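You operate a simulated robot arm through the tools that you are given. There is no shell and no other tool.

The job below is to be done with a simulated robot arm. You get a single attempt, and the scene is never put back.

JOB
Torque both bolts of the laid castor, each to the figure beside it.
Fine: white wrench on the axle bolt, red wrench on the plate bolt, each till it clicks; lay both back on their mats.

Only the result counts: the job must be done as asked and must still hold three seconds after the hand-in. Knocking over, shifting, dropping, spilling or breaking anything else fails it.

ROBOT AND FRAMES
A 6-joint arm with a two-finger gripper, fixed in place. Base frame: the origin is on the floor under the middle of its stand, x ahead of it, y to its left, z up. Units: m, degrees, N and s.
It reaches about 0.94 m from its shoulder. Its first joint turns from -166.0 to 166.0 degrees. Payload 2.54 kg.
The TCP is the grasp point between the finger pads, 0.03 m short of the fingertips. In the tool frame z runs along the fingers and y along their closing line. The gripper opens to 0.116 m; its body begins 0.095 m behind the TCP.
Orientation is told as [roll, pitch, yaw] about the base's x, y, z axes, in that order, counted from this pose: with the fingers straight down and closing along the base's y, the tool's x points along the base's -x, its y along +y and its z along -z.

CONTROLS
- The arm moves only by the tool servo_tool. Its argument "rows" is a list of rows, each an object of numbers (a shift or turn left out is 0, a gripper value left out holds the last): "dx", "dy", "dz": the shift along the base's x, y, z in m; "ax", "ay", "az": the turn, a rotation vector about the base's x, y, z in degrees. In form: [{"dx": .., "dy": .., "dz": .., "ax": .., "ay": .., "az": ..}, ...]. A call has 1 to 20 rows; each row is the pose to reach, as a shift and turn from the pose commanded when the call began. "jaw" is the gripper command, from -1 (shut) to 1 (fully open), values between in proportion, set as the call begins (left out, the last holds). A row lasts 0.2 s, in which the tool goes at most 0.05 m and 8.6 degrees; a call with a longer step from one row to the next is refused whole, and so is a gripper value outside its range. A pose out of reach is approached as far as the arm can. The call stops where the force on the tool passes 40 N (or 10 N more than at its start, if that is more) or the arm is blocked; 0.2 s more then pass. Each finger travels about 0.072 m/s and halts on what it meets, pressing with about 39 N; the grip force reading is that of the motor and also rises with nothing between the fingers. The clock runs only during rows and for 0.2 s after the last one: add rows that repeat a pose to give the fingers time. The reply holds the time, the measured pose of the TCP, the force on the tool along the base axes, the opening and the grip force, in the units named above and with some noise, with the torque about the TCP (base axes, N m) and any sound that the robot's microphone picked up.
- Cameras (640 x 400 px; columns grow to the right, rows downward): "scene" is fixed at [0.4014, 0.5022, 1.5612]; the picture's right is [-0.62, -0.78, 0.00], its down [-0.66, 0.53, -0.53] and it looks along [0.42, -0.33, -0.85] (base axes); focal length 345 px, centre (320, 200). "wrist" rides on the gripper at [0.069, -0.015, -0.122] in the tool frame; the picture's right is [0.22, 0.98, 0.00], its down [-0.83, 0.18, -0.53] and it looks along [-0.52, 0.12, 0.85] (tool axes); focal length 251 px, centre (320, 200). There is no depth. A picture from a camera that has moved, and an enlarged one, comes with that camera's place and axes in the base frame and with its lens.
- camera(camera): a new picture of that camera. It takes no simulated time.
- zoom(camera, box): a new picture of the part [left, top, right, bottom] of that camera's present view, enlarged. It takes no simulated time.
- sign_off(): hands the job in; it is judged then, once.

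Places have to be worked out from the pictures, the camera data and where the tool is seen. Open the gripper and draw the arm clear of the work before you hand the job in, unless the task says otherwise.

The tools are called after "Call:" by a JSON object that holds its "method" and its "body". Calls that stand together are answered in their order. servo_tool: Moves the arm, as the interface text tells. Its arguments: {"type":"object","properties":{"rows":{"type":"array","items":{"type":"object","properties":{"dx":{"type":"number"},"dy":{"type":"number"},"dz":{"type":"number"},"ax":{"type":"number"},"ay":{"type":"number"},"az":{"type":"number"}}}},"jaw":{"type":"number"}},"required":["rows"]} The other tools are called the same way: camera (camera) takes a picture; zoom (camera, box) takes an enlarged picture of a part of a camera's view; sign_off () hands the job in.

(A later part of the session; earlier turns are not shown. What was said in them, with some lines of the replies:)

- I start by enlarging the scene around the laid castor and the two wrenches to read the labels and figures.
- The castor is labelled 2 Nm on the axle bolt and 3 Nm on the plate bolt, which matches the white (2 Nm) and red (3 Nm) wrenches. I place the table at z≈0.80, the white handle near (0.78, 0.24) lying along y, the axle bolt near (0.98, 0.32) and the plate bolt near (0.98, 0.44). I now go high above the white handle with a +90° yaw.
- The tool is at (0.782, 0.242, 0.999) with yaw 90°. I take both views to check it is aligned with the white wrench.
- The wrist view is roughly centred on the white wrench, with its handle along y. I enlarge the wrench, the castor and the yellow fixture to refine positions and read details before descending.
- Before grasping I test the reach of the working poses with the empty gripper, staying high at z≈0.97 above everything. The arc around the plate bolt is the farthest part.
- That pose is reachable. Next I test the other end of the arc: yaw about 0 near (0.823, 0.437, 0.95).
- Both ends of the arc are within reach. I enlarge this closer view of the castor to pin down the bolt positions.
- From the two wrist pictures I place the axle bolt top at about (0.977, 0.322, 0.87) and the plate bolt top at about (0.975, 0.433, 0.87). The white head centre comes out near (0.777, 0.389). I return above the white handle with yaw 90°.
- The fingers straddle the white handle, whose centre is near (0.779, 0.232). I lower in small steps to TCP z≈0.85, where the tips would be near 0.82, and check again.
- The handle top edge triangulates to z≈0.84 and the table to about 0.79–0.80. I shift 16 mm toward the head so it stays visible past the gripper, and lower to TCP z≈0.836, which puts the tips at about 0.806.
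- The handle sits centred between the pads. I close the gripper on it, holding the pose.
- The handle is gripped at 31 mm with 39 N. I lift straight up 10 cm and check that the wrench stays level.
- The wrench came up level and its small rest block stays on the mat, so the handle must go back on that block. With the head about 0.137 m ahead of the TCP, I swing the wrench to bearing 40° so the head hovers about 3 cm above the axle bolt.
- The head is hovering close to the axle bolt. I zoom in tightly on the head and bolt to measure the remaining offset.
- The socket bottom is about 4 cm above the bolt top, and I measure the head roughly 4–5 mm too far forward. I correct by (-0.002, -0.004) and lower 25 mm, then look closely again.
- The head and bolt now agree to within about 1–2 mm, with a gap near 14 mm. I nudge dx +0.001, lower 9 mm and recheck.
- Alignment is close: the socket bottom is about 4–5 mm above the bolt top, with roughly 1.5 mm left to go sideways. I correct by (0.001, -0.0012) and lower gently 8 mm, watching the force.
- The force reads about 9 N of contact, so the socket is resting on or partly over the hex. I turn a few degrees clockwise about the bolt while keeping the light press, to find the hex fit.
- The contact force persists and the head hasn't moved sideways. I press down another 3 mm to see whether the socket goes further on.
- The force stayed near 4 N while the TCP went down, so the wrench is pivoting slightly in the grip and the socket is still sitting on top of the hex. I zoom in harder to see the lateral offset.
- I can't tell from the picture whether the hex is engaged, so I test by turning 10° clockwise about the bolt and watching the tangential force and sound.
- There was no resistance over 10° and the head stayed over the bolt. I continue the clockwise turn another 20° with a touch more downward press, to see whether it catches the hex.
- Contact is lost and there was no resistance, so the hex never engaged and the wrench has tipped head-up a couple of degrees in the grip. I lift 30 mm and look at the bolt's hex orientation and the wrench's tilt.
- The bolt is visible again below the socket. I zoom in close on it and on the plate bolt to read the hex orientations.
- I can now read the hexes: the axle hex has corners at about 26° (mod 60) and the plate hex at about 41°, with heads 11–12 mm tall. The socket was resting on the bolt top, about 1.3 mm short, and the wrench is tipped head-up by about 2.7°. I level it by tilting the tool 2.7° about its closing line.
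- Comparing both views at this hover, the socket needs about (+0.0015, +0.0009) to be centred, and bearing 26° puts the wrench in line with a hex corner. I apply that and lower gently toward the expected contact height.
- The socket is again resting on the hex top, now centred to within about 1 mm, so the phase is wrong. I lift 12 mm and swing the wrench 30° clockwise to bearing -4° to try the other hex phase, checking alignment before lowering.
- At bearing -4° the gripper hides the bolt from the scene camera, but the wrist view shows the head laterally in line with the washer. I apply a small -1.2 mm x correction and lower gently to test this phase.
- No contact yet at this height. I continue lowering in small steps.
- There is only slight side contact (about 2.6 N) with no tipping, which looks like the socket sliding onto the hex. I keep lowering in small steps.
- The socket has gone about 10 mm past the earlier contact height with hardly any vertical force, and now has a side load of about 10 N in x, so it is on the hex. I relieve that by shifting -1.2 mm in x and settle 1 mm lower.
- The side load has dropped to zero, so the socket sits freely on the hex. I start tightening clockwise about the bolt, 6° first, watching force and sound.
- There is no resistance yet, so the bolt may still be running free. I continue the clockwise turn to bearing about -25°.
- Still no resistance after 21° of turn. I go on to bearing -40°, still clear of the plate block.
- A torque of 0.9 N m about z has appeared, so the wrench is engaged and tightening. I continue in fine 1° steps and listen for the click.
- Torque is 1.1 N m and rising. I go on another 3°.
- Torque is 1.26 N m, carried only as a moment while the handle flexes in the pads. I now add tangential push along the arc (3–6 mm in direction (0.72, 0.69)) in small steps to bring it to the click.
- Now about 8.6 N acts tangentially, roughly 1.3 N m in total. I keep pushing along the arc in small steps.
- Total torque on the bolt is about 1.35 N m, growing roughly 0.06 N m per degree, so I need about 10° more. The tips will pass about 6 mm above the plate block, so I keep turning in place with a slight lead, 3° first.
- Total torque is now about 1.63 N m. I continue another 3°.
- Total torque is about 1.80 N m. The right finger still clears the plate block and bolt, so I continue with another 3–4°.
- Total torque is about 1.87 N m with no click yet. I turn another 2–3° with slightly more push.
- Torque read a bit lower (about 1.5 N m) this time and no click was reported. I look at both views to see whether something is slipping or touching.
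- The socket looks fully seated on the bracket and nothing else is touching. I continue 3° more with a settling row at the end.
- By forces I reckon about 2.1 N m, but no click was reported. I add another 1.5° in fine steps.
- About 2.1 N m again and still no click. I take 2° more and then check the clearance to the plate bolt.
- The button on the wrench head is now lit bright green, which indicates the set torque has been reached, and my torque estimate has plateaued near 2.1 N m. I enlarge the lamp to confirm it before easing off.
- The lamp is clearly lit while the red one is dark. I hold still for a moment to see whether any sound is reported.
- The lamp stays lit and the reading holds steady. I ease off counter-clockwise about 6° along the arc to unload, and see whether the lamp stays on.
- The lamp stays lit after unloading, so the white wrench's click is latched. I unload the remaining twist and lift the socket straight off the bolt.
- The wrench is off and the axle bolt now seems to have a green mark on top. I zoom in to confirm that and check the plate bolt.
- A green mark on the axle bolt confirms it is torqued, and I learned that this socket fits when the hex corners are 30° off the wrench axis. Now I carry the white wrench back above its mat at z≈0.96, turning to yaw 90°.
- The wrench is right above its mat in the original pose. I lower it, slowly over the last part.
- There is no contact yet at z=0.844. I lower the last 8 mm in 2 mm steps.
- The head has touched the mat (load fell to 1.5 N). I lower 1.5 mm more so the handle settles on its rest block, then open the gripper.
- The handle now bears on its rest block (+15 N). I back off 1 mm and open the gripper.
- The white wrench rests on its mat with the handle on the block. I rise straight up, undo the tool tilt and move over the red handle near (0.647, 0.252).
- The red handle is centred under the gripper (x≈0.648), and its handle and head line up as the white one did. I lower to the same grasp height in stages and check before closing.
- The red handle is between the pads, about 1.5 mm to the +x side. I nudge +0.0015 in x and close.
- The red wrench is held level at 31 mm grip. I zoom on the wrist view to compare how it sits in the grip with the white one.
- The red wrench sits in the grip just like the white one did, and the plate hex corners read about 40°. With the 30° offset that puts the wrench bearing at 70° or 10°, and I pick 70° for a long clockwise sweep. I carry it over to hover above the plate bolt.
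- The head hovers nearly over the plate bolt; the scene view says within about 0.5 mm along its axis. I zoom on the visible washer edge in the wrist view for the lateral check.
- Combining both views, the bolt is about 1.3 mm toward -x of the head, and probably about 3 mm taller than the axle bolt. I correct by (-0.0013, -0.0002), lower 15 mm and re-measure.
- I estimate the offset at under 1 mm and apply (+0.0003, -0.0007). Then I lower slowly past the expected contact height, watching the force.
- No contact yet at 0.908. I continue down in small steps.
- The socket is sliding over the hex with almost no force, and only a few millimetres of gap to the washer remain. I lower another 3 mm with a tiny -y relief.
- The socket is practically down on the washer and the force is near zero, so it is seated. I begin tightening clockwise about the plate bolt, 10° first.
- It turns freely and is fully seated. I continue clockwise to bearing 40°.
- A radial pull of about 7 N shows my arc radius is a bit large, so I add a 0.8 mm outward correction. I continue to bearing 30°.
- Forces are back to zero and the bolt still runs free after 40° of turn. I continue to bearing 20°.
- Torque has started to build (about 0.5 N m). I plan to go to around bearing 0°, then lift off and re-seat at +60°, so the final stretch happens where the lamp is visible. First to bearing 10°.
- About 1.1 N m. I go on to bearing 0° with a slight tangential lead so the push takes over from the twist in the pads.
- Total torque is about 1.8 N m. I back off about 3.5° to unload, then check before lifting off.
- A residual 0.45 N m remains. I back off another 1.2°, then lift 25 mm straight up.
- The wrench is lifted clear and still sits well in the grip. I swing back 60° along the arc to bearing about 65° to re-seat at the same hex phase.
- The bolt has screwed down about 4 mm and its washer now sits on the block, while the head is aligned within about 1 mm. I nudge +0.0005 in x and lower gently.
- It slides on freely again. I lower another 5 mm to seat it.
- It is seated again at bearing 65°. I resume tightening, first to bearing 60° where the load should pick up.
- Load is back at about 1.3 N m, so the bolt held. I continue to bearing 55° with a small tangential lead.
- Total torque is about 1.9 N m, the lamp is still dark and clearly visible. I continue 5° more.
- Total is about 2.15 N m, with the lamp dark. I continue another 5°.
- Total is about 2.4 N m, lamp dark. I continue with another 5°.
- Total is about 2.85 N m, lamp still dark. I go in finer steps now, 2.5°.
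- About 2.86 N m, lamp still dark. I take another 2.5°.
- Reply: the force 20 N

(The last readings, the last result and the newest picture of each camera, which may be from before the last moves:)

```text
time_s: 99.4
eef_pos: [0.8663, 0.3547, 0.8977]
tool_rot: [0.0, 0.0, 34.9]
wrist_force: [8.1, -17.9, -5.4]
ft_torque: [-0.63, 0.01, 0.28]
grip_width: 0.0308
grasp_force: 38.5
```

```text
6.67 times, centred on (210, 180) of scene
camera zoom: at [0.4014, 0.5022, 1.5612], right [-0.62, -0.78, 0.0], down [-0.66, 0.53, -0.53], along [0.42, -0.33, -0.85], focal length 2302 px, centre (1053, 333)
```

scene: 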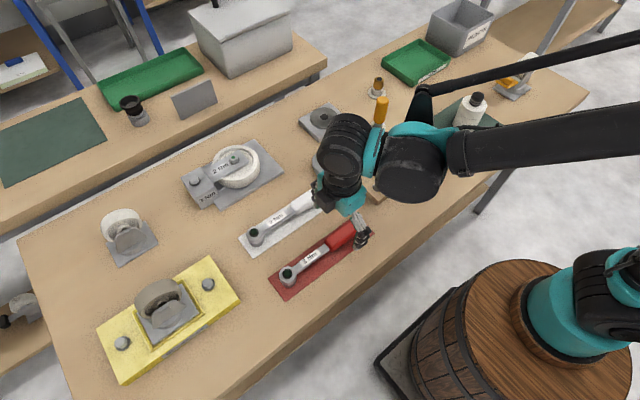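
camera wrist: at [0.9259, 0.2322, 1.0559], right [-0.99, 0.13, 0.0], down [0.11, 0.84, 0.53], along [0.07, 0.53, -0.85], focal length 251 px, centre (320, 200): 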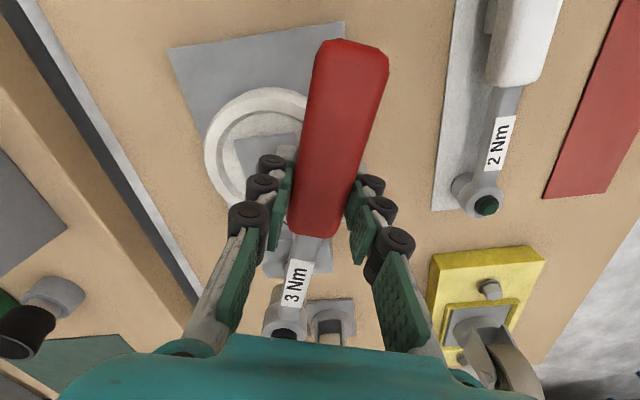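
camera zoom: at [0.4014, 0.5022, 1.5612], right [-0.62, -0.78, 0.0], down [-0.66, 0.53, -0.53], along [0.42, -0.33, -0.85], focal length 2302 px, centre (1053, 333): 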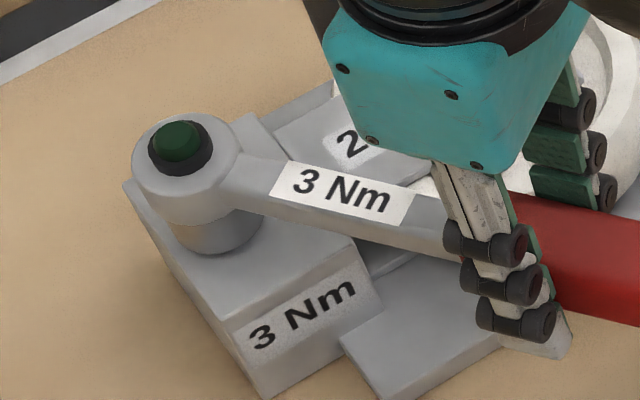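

About 2.95 N m, right at the threshold, with the lamp dark. I take another 2°.

Call:
{"method": "servo_tool", "body": {"rows": [{"dx": -0.0009, "dy": 0.0013, "az": -0.7}, {"dx": -0.0018, "dy": 0.0027, "az": -1.4}, {"dx": -0.0026, "dy": 0.004, "az": -2}, {"dx": -0.0026, "dy": 0.004, "az": -2}]}}

Call:
{"method": "zoom", "body": {"camera": "scene", "box": [170, 150, 250, 210]}}

```text
time_s: 100.4
eef_pos: [0.8635, 0.3587, 0.8968]
tool_rot: [0.0, 0.0, 33.0]
wrist_force: [3.7, -8.3, -0.1]
ft_torque: [-0.05, -0.45, 0.4]
grip_width: 0.0306
grasp_force: 38.7
```

```text
6.67 times, centred on (210, 180) of scene
camera zoom: at [0.4014, 0.5022, 1.5612], right [-0.62, -0.78, 0.0], down [-0.66, 0.53, -0.53], along [0.42, -0.33, -0.85], focal length 2302 px, centre (1053, 333)
```

zoom: 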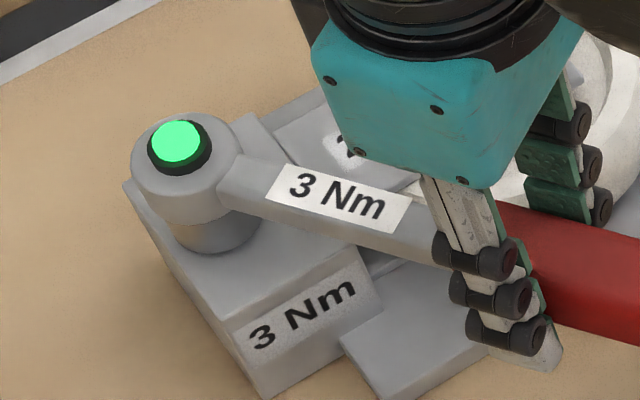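

The red wrench's lamp lit and the load dropped, so it has clicked. I unload by backing off about 4.5° along the arc and check the forces.

Call:
{"method": "servo_tool", "body": {"rows": [{"dx": 0.0018, "dy": -0.0026, "az": 1.1}, {"dx": 0.0036, "dy": -0.0052, "az": 2.2}, {"dx": 0.0054, "dy": -0.0077, "az": 3.3}, {"dx": 0.0072, "dy": -0.0102, "az": 4.5}, {"dx": 0.0072, "dy": -0.0102, "az": 4.5}]}}

Call:
{"method": "zoom", "body": {"camera": "scene", "box": [170, 150, 250, 210]}}

```text
time_s: 101.6
eef_pos: [0.8706, 0.3488, 0.8975]
tool_rot: [0.0, -0.1, 37.5]
wrist_force: [0.7, 0.3, -3.9]
ft_torque: [-0.04, 0.07, 0.09]
grip_width: 0.0309
grasp_force: 39.0
```

```text
6.67 times, centred on (210, 180) of scene
camera zoom: at [0.4014, 0.5022, 1.5612], right [-0.62, -0.78, 0.0], down [-0.66, 0.53, -0.53], along [0.42, -0.33, -0.85], focal length 2302 px, centre (1053, 333)
```

zoom: 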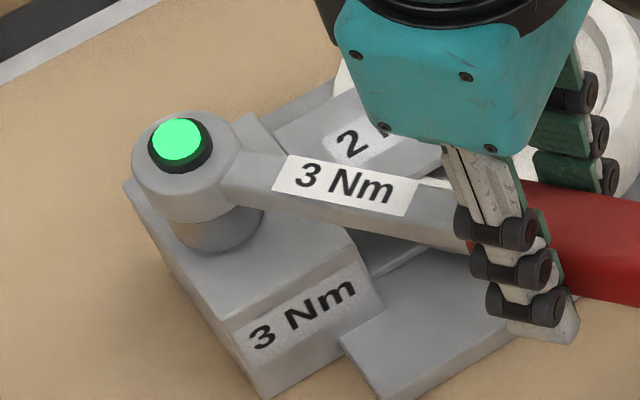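

The load is gone (torque 0.09) and the lamp stays lit. I lift the socket straight off the bolt by 7 cm.

Call:
{"method": "servo_tool", "body": {"rows": [{"dz": 0.004}, {"dz": 0.01}, {"dz": 0.018}, {"dz": 0.03}, {"dz": 0.05}, {"dz": 0.065}, {"dz": 0.065}]}}

Call:
{"method": "zoom", "body": {"camera": "scene", "box": [170, 130, 270, 210]}}

Call:
{"method": "zoom", "body": {"camera": "wrist", "box": [240, 230, 400, 350]}}

```text
time_s: 103.2
eef_pos: [0.8687, 0.3471, 0.9617]
tool_rot: [0.0, 0.0, 37.6]
wrist_force: [0.9, -0.1, -4.0]
ft_torque: [-0.02, 0.09, 0.0]
grip_width: 0.0304
grasp_force: 39.3
```

```text
5.00 times, centred on (220, 170) of scene
camera zoom: at [0.4014, 0.5022, 1.5612], right [-0.62, -0.78, 0.0], down [-0.66, 0.53, -0.53], along [0.42, -0.33, -0.85], focal length 1727 px, centre (820, 350)
```

zoom: 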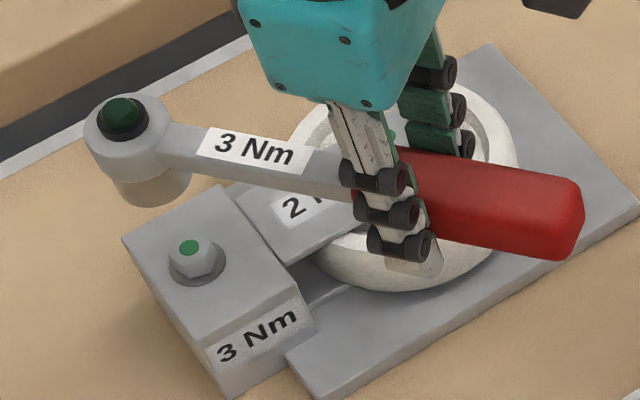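

```text
3.33 times, centred on (320, 290) of wrist
camera zoom: at [0.8241, 0.2933, 1.0837], right [-0.77, 0.64, 0.0], down [0.54, 0.65, 0.53], along [0.34, 0.41, -0.85], focal length 838 px, centre (320, -100)
```

zoom: 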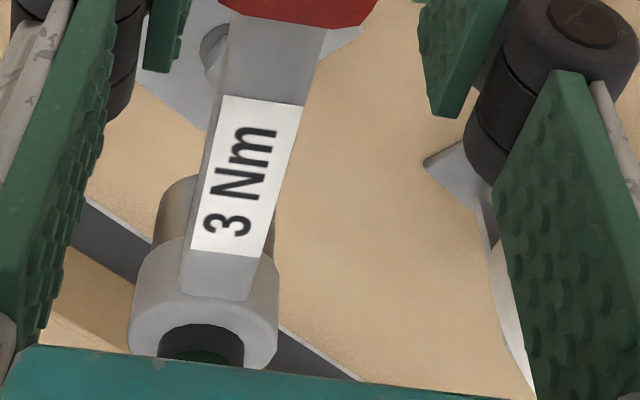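

A green mark now shows on the plate bolt too. I carry the red wrench back above its red mat, yaw 90°, to the pose it was picked from.

Call:
{"method": "servo_tool", "body": {"rows": [{"dx": -0.0276, "dy": -0.012, "az": 6.56}, {"dx": -0.0552, "dy": -0.024, "az": 13.12}, {"dx": -0.0827, "dy": -0.036, "az": 19.69}, {"dx": -0.1103, "dy": -0.048, "az": 26.25}, {"dx": -0.1379, "dy": -0.0601, "az": 32.81}, {"dx": -0.1655, "dy": -0.0721, "az": 39.37}, {"dx": -0.193, "dy": -0.0841, "az": 45.94}, {"dx": -0.2206, "dy": -0.0961, "az": 52.5}, {"dx": -0.2206, "dy": -0.0961, "az": 52.5}, {"dx": -0.2206, "dy": -0.0961, "az": 52.5}]}}

Call:
{"method": "camera", "body": {"camera": "wrist"}}

Call:
{"method": "zoom", "body": {"camera": "scene", "box": [220, 140, 400, 300]}}

```text
time_s: 105.4
eef_pos: [0.6492, 0.2522, 0.962]
tool_rot: [0.0, -0.1, 90.1]
wrist_force: [0.8, 0.1, -3.1]
ft_torque: [-0.15, 0.01, 0.01]
grip_width: 0.0306
grasp_force: 39.2
```

```text
taken
camera wrist: at [0.6651, 0.1829, 1.0835], right [-0.98, -0.22, 0.0], down [-0.18, 0.83, 0.53], along [-0.12, 0.52, -0.85], focal length 251 px, centre (320, 200)
```

wrist: 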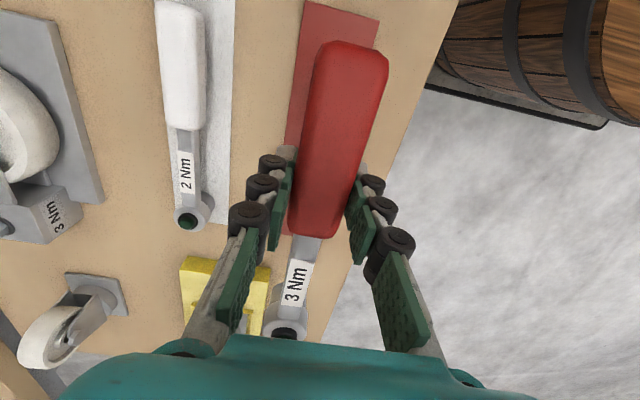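

```text
2.50 times, centred on (310, 220) of scene
camera zoom: at [0.4014, 0.5022, 1.5612], right [-0.62, -0.78, 0.0], down [-0.66, 0.53, -0.53], along [0.42, -0.33, -0.85], focal length 863 px, centre (345, 150)
```

zoom: 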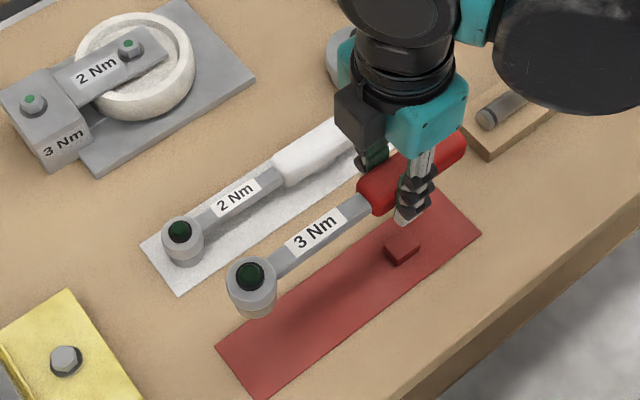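

Both bolts show green marks and the red wrench is above its mat as at pick-up. I lower it, slowly over the last part.

Call:
{"method": "servo_tool", "body": {"rows": [{"dz": -0.03}, {"dz": -0.06}, {"dz": -0.09}, {"dz": -0.108}, {"dz": -0.115}, {"dz": -0.119}, {"dz": -0.122}, {"dz": -0.122}]}}

Call:
{"method": "zoom", "body": {"camera": "scene", "box": [250, 190, 390, 300]}}

```text
time_s: 107.2
eef_pos: [0.6493, 0.2519, 0.8407]
tool_rot: [0.0, 0.0, 90.0]
wrist_force: [0.5, 0.1, -3.0]
ft_torque: [-0.12, 0.02, 0.01]
grip_width: 0.0307
grasp_force: 38.7
```

```text
3.64 times, centred on (320, 245) of scene
camera zoom: at [0.4014, 0.5022, 1.5612], right [-0.62, -0.78, 0.0], down [-0.66, 0.53, -0.53], along [0.42, -0.33, -0.85], focal length 1256 px, centre (320, 36)
```

zoom: 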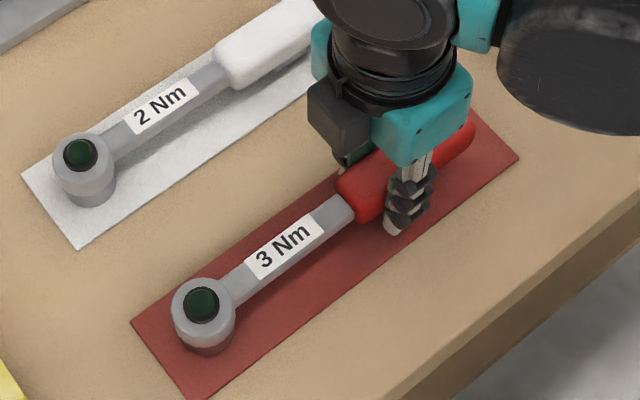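

No contact yet at z≈0.840. I lower the last 4 mm in 1 mm steps.

Call:
{"method": "servo_tool", "body": {"rows": [{"dz": -0.001}, {"dz": -0.002}, {"dz": -0.003}, {"dz": -0.004}, {"dz": -0.004}]}}

```text
time_s: 108.4
eef_pos: [0.6495, 0.2523, 0.8382]
tool_rot: [0.0, 0.1, 90.1]
wrist_force: [3.4, -4.3, 3.5]
ft_torque: [0.59, -0.06, -0.29]
grip_width: 0.0306
grasp_force: 39.2
```

The head touches the mat. I lower 0.8 mm more so the handle settles on its block, then open the gripper.

Call:
{"method": "servo_tool", "body": {"rows": [{"dz": -0.0008}, {"dz": -0.0008}]}}

Call:
{"method": "servo_tool", "body": {"rows": [{"dz": 0.0005}, {"dz": 0.0005}, {"dz": 0.0005}, {"dz": 0.0005}, {"dz": 0.0005}, {"dz": 0.0005}], "jaw": 1}}

Call:
{"method": "zoom", "body": {"camera": "scene", "box": [250, 190, 390, 300]}}

Call:
{"method": "camera", "body": {"camera": "wrist"}}

```text
time_s: 109.0
eef_pos: [0.6495, 0.2524, 0.8374]
tool_rot: [0.1, 0.0, 90.1]
wrist_force: [0.5, 3.0, 19.9]
ft_torque: [-0.02, 0.04, -0.16]
grip_width: 0.0306
grasp_force: 39.2
```

```text
time_s: 110.4
eef_pos: [0.6487, 0.2511, 0.8373]
tool_rot: [0.0, -0.1, 90.2]
wrist_force: [-0.2, -0.2, -0.4]
ft_torque: [-0.04, -0.02, -0.01]
grip_width: 0.1162
grasp_force: 0.0
```

```text
3.64 times, centred on (320, 245) of scene
camera zoom: at [0.4014, 0.5022, 1.5612], right [-0.62, -0.78, 0.0], down [-0.66, 0.53, -0.53], along [0.42, -0.33, -0.85], focal length 1256 px, centre (320, 36)
```

zoom: 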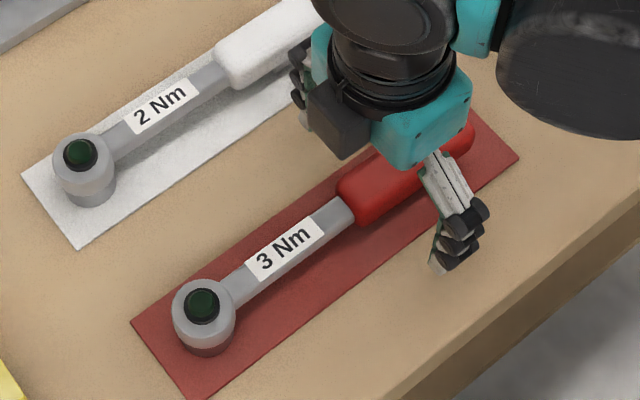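

```text
taken
camera wrist: at [0.6645, 0.1827, 0.9583], right [-0.98, -0.22, 0.0], down [-0.18, 0.83, 0.53], along [-0.12, 0.52, -0.85], focal length 251 px, centre (320, 200)
```

wrist: 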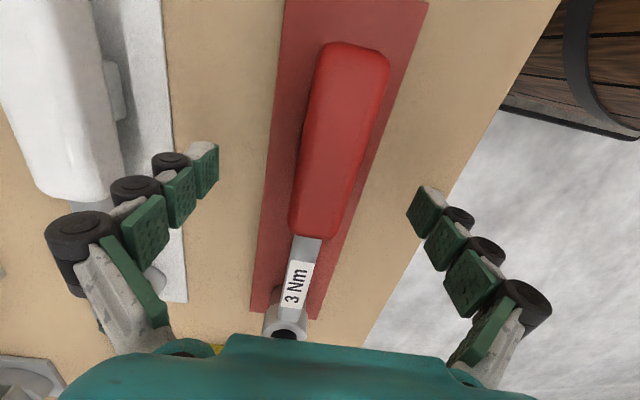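

The red wrench lies on its mat and the gripper is open and clear of it. I rise straight up and draw the arm back to around the starting pose.

Call:
{"method": "servo_tool", "body": {"rows": [{"dz": 0.02}, {"dz": 0.05}, {"dz": 0.09}, {"dz": 0.13}, {"dz": 0.17}, {"dx": -0.02, "dy": -0.005, "dz": 0.2, "az": -8}, {"dx": -0.04, "dy": -0.01, "dz": 0.22, "az": -16}, {"dx": -0.06, "dy": -0.015, "dz": 0.24, "az": -24}, {"dx": -0.08, "dy": -0.02, "dz": 0.26, "az": -32}, {"dx": -0.1, "dy": -0.025, "dz": 0.265, "az": -40}, {"dx": -0.12, "dy": -0.03, "dz": 0.265, "az": -48}, {"dx": -0.14, "dy": -0.035, "dz": 0.265, "az": -56}, {"dx": -0.155, "dy": -0.04, "dz": 0.265, "az": -64}, {"dx": -0.17, "dy": -0.04, "dz": 0.265, "az": -72}, {"dx": -0.17, "dy": -0.04, "dz": 0.265, "az": -80}, {"dx": -0.17, "dy": -0.04, "dz": 0.265, "az": -88}, {"dx": -0.17, "dy": -0.04, "dz": 0.265, "az": -90}]}}

Call:
{"method": "camera", "body": {"camera": "scene"}}

Call:
{"method": "zoom", "body": {"camera": "scene", "box": [170, 130, 290, 215]}}

Call:
{"method": "zoom", "body": {"camera": "scene", "box": [225, 165, 385, 305]}}

```text
time_s: 114.0
eef_pos: [0.4796, 0.2124, 1.1026]
tool_rot: [0.0, 0.1, -0.1]
wrist_force: [-0.2, -0.1, 0.5]
ft_torque: [0.0, 0.0, 0.01]
grip_width: 0.1158
grasp_force: 0.1
```

```text
taken
```

scene: 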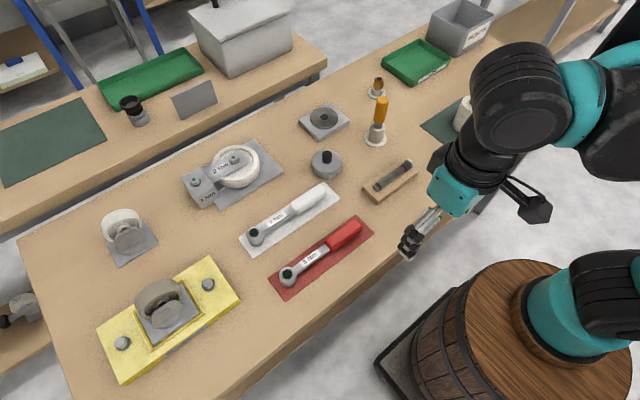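

```text
4.71 times, centred on (230, 172) of scene
camera zoom: at [0.4014, 0.5022, 1.5612], right [-0.62, -0.78, 0.0], down [-0.66, 0.53, -0.53], along [0.42, -0.33, -0.85], focal length 1625 px, centre (744, 329)
```

zoom: 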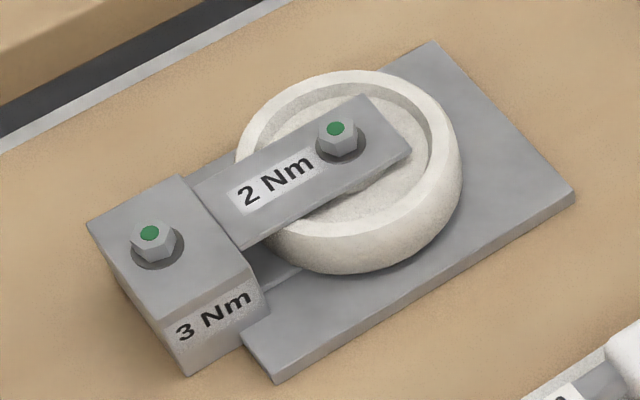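

```text
2.86 times, centred on (305, 235) of scene
camera zoom: at [0.4014, 0.5022, 1.5612], right [-0.62, -0.78, 0.0], down [-0.66, 0.53, -0.53], along [0.42, -0.33, -0.85], focal length 987 px, centre (363, 100)
```

zoom: 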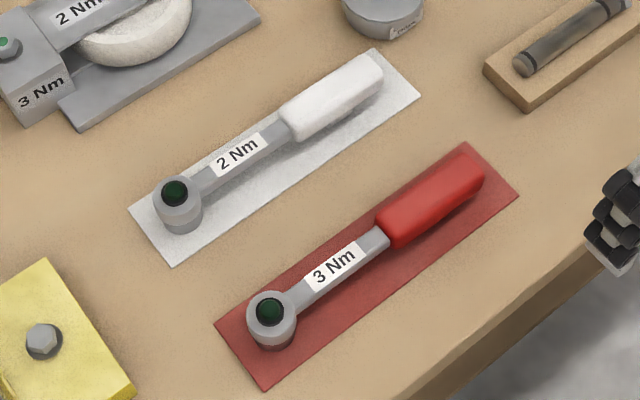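

Both bolts carry green marks, both wrenches lie on their own mats, nothing else has moved, and the arm is back with the gripper open. I hand the job in.

Call:
{"method": "sign_off", "body": {}}

```text
The job is handed in.
```

Both bolts of the laid castor are torqued, and both wrenches are back on their own mats. I handed the job in; no verdict has come back yet.

- **Axle bolt (2 Nm, white wrench):** the lamp on the wrench head lit, and the bolt now has a green mark on top.
- **Plate bolt (3 Nm, red wrench):** the lamp lit, the load dropped as it clicked, and the bolt also has a green mark.

**No click heard:** the microphone picked up no sound for either wrench. I judged the clicks by the wrench lamps and the green marks on the bolts.

**White wrench went past its click:** looking back, its load first dropped near 1.9 Nm by my estimate. The arm was hiding the lamp, so I turned about 6° further, to roughly 2.1–2.3 Nm, before I saw it lit.

The last pictures show nothing else on the bench moved. The arm is back near its starting pose with the gripper open.
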